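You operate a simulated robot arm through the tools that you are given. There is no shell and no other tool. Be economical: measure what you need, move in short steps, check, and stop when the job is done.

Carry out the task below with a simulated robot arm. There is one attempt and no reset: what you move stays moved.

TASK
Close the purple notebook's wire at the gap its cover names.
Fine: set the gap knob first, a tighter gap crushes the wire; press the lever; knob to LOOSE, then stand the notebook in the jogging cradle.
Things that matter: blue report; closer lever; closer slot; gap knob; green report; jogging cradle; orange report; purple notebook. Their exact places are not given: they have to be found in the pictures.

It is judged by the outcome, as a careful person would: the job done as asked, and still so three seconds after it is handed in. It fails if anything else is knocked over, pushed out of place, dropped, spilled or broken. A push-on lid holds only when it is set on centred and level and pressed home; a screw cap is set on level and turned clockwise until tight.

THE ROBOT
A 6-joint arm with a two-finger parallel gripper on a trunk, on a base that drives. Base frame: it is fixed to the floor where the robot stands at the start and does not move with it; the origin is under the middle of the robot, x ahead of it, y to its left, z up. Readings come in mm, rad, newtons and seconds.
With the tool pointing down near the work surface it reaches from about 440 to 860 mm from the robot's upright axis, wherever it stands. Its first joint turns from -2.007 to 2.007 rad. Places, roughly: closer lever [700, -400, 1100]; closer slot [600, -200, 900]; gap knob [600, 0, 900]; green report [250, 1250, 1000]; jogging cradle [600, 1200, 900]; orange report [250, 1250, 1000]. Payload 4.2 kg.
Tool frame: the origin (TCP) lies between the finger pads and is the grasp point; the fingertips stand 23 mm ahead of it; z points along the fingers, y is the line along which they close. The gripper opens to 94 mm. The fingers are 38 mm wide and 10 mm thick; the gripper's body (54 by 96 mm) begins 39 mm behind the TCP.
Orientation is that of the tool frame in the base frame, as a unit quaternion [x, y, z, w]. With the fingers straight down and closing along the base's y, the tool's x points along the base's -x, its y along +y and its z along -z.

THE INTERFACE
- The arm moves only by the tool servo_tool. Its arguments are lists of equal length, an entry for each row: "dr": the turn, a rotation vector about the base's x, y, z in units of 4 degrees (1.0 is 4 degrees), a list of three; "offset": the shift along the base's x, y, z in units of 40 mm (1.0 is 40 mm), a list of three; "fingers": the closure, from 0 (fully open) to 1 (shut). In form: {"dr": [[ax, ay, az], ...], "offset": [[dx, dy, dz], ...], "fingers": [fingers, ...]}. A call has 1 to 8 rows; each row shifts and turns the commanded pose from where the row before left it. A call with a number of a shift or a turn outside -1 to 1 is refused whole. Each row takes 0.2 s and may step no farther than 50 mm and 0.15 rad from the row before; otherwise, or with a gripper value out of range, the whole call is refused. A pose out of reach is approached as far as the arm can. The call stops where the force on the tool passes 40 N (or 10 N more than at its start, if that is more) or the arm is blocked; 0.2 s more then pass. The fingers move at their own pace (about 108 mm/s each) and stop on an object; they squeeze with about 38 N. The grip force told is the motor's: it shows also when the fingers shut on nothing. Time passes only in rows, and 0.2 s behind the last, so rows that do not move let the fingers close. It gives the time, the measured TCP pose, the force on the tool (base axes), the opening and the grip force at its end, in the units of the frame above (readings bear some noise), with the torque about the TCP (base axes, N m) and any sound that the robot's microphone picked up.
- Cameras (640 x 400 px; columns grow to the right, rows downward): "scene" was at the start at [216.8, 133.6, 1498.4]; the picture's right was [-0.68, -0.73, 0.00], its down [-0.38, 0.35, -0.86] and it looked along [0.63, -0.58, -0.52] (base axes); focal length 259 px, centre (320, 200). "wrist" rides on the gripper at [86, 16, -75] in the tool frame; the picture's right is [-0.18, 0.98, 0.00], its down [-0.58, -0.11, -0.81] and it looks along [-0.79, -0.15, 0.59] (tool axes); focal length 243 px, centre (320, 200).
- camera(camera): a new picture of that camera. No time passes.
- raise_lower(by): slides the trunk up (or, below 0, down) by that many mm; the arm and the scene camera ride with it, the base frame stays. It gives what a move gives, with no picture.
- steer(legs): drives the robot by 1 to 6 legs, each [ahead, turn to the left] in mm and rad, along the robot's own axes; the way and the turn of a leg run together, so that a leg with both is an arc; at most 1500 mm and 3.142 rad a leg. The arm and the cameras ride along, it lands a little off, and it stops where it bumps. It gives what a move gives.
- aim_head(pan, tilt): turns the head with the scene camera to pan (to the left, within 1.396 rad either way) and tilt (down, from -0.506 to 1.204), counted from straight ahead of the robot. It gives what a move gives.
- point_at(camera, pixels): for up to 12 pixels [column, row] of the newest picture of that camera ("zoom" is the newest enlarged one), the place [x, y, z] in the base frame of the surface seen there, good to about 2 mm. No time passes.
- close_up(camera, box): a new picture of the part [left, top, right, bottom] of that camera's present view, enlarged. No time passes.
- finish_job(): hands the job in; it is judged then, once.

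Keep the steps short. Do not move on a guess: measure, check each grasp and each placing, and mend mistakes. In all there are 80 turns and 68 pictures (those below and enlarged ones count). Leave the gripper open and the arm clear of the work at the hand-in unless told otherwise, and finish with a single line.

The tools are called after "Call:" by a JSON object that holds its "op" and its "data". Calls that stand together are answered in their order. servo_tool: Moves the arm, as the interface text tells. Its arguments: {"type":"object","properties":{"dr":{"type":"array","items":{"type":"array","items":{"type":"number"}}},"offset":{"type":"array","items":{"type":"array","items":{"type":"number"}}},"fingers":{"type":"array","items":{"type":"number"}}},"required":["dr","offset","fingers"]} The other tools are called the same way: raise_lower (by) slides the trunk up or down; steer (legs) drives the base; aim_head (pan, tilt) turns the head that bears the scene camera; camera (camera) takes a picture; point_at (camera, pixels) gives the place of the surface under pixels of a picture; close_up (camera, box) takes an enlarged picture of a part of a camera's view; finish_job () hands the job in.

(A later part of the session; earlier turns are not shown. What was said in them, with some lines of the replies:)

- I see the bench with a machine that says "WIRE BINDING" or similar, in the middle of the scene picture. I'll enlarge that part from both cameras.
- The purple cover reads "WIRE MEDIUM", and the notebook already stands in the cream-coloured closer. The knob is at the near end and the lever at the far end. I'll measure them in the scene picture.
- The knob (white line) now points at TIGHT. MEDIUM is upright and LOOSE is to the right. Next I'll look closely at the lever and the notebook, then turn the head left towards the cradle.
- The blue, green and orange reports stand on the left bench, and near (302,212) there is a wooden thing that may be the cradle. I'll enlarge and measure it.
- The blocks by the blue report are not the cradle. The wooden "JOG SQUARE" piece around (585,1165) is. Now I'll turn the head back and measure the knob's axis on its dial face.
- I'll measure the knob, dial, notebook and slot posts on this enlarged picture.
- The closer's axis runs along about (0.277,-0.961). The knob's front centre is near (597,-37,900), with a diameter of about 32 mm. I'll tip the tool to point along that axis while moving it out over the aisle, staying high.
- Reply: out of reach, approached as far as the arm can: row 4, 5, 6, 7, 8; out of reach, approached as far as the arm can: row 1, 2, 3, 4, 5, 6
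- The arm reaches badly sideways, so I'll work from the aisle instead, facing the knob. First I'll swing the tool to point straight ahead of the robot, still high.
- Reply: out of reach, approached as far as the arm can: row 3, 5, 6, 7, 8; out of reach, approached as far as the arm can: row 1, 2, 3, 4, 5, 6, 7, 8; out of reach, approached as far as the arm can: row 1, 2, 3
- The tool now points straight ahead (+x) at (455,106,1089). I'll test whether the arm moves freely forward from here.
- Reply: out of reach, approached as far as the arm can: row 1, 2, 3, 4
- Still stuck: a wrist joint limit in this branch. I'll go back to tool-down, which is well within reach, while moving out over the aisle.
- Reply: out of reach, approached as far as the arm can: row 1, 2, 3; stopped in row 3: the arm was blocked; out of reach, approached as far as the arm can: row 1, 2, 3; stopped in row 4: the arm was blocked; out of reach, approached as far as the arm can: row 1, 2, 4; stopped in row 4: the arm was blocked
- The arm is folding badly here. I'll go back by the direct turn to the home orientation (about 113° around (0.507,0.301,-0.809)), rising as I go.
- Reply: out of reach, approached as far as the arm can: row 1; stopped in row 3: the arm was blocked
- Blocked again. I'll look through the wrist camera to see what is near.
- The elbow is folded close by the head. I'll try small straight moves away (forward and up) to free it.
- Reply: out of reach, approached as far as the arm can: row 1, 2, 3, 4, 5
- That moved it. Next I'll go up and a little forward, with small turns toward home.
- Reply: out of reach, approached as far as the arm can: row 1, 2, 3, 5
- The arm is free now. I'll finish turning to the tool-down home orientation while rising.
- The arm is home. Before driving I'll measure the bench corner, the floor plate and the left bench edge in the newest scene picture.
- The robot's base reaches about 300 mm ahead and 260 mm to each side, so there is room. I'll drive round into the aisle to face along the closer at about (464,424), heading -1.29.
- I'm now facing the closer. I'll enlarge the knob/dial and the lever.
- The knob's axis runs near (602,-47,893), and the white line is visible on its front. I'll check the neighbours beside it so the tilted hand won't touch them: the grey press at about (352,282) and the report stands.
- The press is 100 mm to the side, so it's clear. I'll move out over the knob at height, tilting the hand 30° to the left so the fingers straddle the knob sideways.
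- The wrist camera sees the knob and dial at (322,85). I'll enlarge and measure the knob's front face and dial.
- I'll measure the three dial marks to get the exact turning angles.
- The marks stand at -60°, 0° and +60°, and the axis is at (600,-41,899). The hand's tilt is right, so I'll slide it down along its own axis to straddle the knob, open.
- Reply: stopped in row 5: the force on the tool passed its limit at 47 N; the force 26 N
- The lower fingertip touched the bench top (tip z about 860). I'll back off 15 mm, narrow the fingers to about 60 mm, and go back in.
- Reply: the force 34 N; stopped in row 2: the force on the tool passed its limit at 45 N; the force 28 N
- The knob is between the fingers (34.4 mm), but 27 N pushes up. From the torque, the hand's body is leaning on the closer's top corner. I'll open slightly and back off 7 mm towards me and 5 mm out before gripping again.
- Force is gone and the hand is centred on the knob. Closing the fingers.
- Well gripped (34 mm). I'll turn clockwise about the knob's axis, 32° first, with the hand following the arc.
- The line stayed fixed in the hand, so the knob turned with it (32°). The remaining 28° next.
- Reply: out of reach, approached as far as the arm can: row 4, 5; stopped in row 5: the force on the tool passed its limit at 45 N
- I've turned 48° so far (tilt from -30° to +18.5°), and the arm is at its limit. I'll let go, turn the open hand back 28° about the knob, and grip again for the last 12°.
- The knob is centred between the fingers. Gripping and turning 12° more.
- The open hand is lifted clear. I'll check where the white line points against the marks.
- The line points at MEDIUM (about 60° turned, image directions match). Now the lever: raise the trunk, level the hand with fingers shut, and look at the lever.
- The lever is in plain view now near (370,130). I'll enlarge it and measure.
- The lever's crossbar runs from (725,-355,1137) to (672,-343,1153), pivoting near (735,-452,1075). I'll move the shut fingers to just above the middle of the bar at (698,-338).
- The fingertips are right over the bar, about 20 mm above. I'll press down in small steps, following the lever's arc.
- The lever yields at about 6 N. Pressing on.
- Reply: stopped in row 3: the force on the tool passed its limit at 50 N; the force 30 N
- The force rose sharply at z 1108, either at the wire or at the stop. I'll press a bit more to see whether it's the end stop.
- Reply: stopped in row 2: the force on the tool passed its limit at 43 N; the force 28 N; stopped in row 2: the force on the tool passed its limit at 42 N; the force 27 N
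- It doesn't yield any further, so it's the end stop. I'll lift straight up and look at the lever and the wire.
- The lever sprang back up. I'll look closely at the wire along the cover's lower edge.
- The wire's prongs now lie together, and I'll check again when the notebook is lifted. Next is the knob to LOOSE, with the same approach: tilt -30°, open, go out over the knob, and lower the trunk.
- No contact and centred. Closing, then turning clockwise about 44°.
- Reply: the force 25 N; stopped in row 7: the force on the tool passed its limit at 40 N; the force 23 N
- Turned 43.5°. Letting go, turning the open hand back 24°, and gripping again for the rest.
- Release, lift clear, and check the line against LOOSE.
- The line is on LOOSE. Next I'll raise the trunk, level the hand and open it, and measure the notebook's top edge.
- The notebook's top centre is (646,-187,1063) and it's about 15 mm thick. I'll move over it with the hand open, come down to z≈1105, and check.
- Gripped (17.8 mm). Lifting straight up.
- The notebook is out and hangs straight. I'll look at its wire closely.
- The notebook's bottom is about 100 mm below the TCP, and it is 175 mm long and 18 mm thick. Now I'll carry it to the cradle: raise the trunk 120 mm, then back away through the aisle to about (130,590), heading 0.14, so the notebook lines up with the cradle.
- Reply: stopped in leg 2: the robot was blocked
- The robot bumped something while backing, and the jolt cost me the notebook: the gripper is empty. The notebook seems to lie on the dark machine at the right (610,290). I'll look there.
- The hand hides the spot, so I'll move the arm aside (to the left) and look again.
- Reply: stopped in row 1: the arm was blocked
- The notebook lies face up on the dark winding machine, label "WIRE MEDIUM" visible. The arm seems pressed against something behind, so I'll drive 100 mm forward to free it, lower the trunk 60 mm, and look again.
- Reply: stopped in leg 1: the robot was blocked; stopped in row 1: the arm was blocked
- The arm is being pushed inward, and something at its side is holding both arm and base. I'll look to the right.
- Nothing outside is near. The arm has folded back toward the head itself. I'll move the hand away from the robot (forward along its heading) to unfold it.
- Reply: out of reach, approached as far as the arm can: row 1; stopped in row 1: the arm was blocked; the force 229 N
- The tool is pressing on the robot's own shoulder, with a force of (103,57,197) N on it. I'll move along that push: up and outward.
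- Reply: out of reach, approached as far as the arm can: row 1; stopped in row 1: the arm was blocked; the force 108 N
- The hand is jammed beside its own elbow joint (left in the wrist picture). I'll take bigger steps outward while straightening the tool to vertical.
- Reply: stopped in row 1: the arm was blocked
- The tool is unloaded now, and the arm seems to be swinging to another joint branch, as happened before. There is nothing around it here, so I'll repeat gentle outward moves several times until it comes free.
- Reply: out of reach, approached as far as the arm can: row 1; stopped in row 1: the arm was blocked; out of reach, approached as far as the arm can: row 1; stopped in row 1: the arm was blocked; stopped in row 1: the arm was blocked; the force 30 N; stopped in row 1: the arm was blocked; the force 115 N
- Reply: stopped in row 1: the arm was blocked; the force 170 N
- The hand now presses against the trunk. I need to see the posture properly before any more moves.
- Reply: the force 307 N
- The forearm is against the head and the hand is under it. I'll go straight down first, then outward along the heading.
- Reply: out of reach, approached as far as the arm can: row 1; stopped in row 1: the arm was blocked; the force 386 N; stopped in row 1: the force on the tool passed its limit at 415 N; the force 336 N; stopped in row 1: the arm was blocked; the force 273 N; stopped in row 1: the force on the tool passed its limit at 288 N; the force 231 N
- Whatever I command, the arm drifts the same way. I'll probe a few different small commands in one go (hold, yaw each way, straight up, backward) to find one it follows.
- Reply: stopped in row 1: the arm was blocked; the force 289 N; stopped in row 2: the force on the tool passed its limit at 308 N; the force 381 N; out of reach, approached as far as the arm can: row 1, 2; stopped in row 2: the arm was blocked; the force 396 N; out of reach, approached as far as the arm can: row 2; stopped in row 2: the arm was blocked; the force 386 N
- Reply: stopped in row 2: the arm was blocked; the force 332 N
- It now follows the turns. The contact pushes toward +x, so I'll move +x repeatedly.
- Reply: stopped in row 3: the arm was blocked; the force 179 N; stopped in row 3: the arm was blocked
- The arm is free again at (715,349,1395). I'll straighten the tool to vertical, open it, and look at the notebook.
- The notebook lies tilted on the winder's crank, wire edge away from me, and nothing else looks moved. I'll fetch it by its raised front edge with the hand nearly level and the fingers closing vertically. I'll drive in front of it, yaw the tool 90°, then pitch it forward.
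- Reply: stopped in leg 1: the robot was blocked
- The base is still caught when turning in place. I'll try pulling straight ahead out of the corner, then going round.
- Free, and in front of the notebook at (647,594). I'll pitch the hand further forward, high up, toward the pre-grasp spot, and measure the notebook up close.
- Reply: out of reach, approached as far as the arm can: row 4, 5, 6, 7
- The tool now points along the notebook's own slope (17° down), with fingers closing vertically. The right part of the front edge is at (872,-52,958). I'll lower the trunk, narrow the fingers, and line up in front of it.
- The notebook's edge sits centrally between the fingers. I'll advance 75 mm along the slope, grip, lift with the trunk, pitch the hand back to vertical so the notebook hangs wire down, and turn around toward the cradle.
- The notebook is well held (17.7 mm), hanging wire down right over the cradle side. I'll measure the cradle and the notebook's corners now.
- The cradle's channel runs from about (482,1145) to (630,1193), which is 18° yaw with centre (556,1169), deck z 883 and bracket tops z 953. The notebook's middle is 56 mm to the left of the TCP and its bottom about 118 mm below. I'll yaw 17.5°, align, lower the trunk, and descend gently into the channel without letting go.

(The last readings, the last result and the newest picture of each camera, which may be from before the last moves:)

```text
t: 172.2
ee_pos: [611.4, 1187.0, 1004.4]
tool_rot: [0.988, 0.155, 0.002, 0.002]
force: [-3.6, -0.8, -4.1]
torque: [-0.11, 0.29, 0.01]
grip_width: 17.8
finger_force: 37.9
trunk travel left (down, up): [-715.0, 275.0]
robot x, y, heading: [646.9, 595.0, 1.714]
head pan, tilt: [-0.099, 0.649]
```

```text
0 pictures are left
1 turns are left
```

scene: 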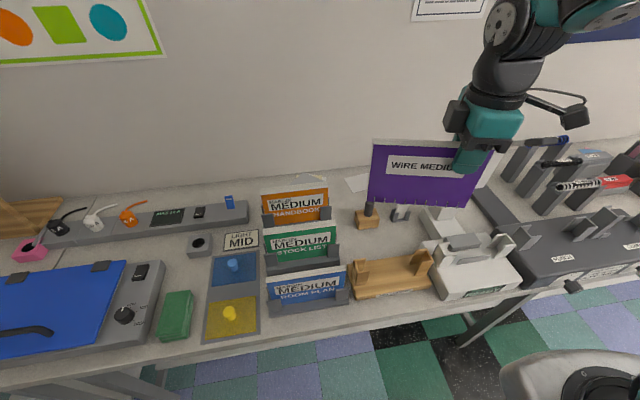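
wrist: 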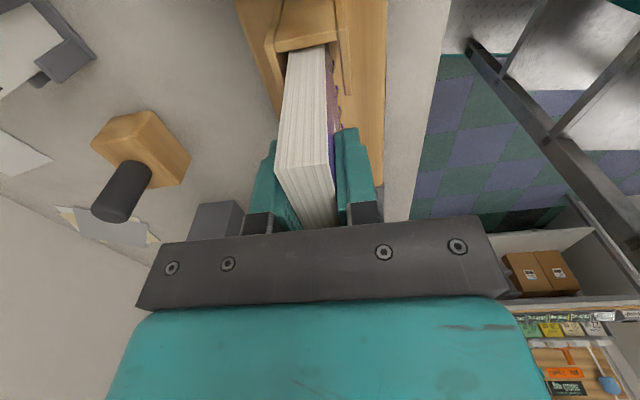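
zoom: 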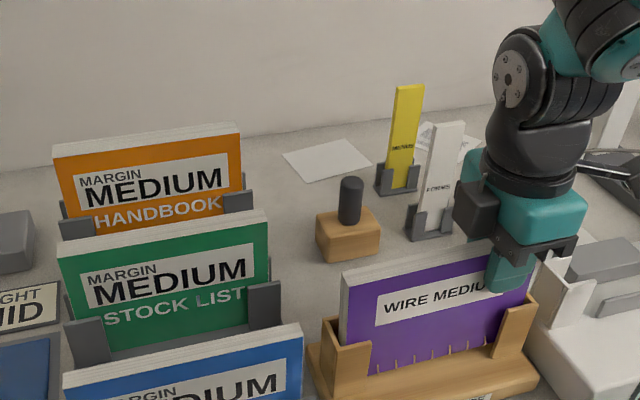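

The notebook stands inside the cradle's channel, seated between both brackets and upright. Last steps: press down a few mm to touch the deck, open, lift straight up clear, and hand in.

Call:
{"op": "servo_tool", "data": {"dr": [[0, 0, 0], [0, 0, 0], [0, 0, 0], [0, 0, 0]], "offset": [[0, 0, -0.05], [0, 0, -0.05], [0, 0, -0.05], [0, 0, 0]], "fingers": [1, 1, 1, 1]}}

Call:
{"op": "servo_tool", "data": {"dr": [[0, 0, 0], [0, 0, 0], [0, 0, 0], [0, 0, 0], [0, 0, 0]], "offset": [[0, 0, 0], [0, 0, 0], [0, 0, 0], [0, 0, 0], [0, 0, 0]], "fingers": [0.7, 0.5, 0.4, 0.4, 0.4]}}

Call:
{"op": "servo_tool", "data": {"dr": [[0, 0, 0], [0, 0, 0], [0, 0, 0], [0, 0, 0], [0, 0, 0], [0, 0, 0], [0, 0, 0], [0, 0, 0]], "offset": [[0, 0, 0.2], [0, 0, 0.3], [0, 0, 0.5], [0, 0, 0.8], [0, 0, 0.8], [0, 0, 0.8], [0, 0, 0.8], [0, 0, 0]], "fingers": [0.4, 0.4, 0.4, 0.4, 0.2, 0, 0, 0]}}

Call:
{"op": "raise_lower", "data": {"by": 150}}

Call:
{"op": "finish_job", "data": {}}

```text
t: 173.2
ee_pos: [612.3, 1186.2, 1001.0]
tool_rot: [0.988, 0.156, 0.001, 0.001]
force: [1.2, -3.1, 9.2]
torque: [-0.64, 1.32, 0.39]
grip_width: 17.9
finger_force: 38.1
trunk travel left (down, up): [-715.0, 275.0]
robot x, y, heading: [648.3, 592.3, 1.714]
head pan, tilt: [-0.099, 0.649]
```

```text
t: 174.4
ee_pos: [611.6, 1186.9, 998.7]
tool_rot: [0.988, 0.156, 0.003, 0.001]
force: [0.1, 0.3, 0.0]
torque: [-0.02, -0.01, 0.01]
grip_width: 56.6
finger_force: 0.1
trunk travel left (down, up): [-715.0, 275.0]
robot x, y, heading: [647.4, 590.7, 1.716]
head pan, tilt: [-0.099, 0.649]
```

```text
t: 176.2
ee_pos: [609.1, 1188.8, 1166.8]
tool_rot: [0.988, 0.156, 0.003, 0.002]
force: [-0.4, -0.6, -0.9]
torque: [0.03, 0.02, -0.01]
grip_width: 94.1
finger_force: 0.0
trunk travel left (down, up): [-715.0, 275.0]
robot x, y, heading: [647.3, 593.7, 1.715]
head pan, tilt: [-0.099, 0.649]
```

```text
t: 178.0
ee_pos: [609.4, 1187.4, 1317.1]
tool_rot: [0.988, 0.156, 0.003, 0.002]
force: [0.2, -0.3, -0.2]
torque: [0.02, -0.01, -0.03]
grip_width: 94.2
finger_force: 0.0
trunk travel left (down, up): [-865.0, 125.0]
robot x, y, heading: [649.6, 591.4, 1.714]
head pan, tilt: [-0.099, 0.649]
```

```text
The job is handed in.
```

The lever was pressed to its stop at MEDIUM, the knob was then set to LOOSE and the notebook now stands in the jogging cradle, but it was dropped once onto the neighbouring winder on the way, the robot bumped something while reversing, I couldn't confirm in the pictures that the wire closed, and I had no pictures left to check after letting go.
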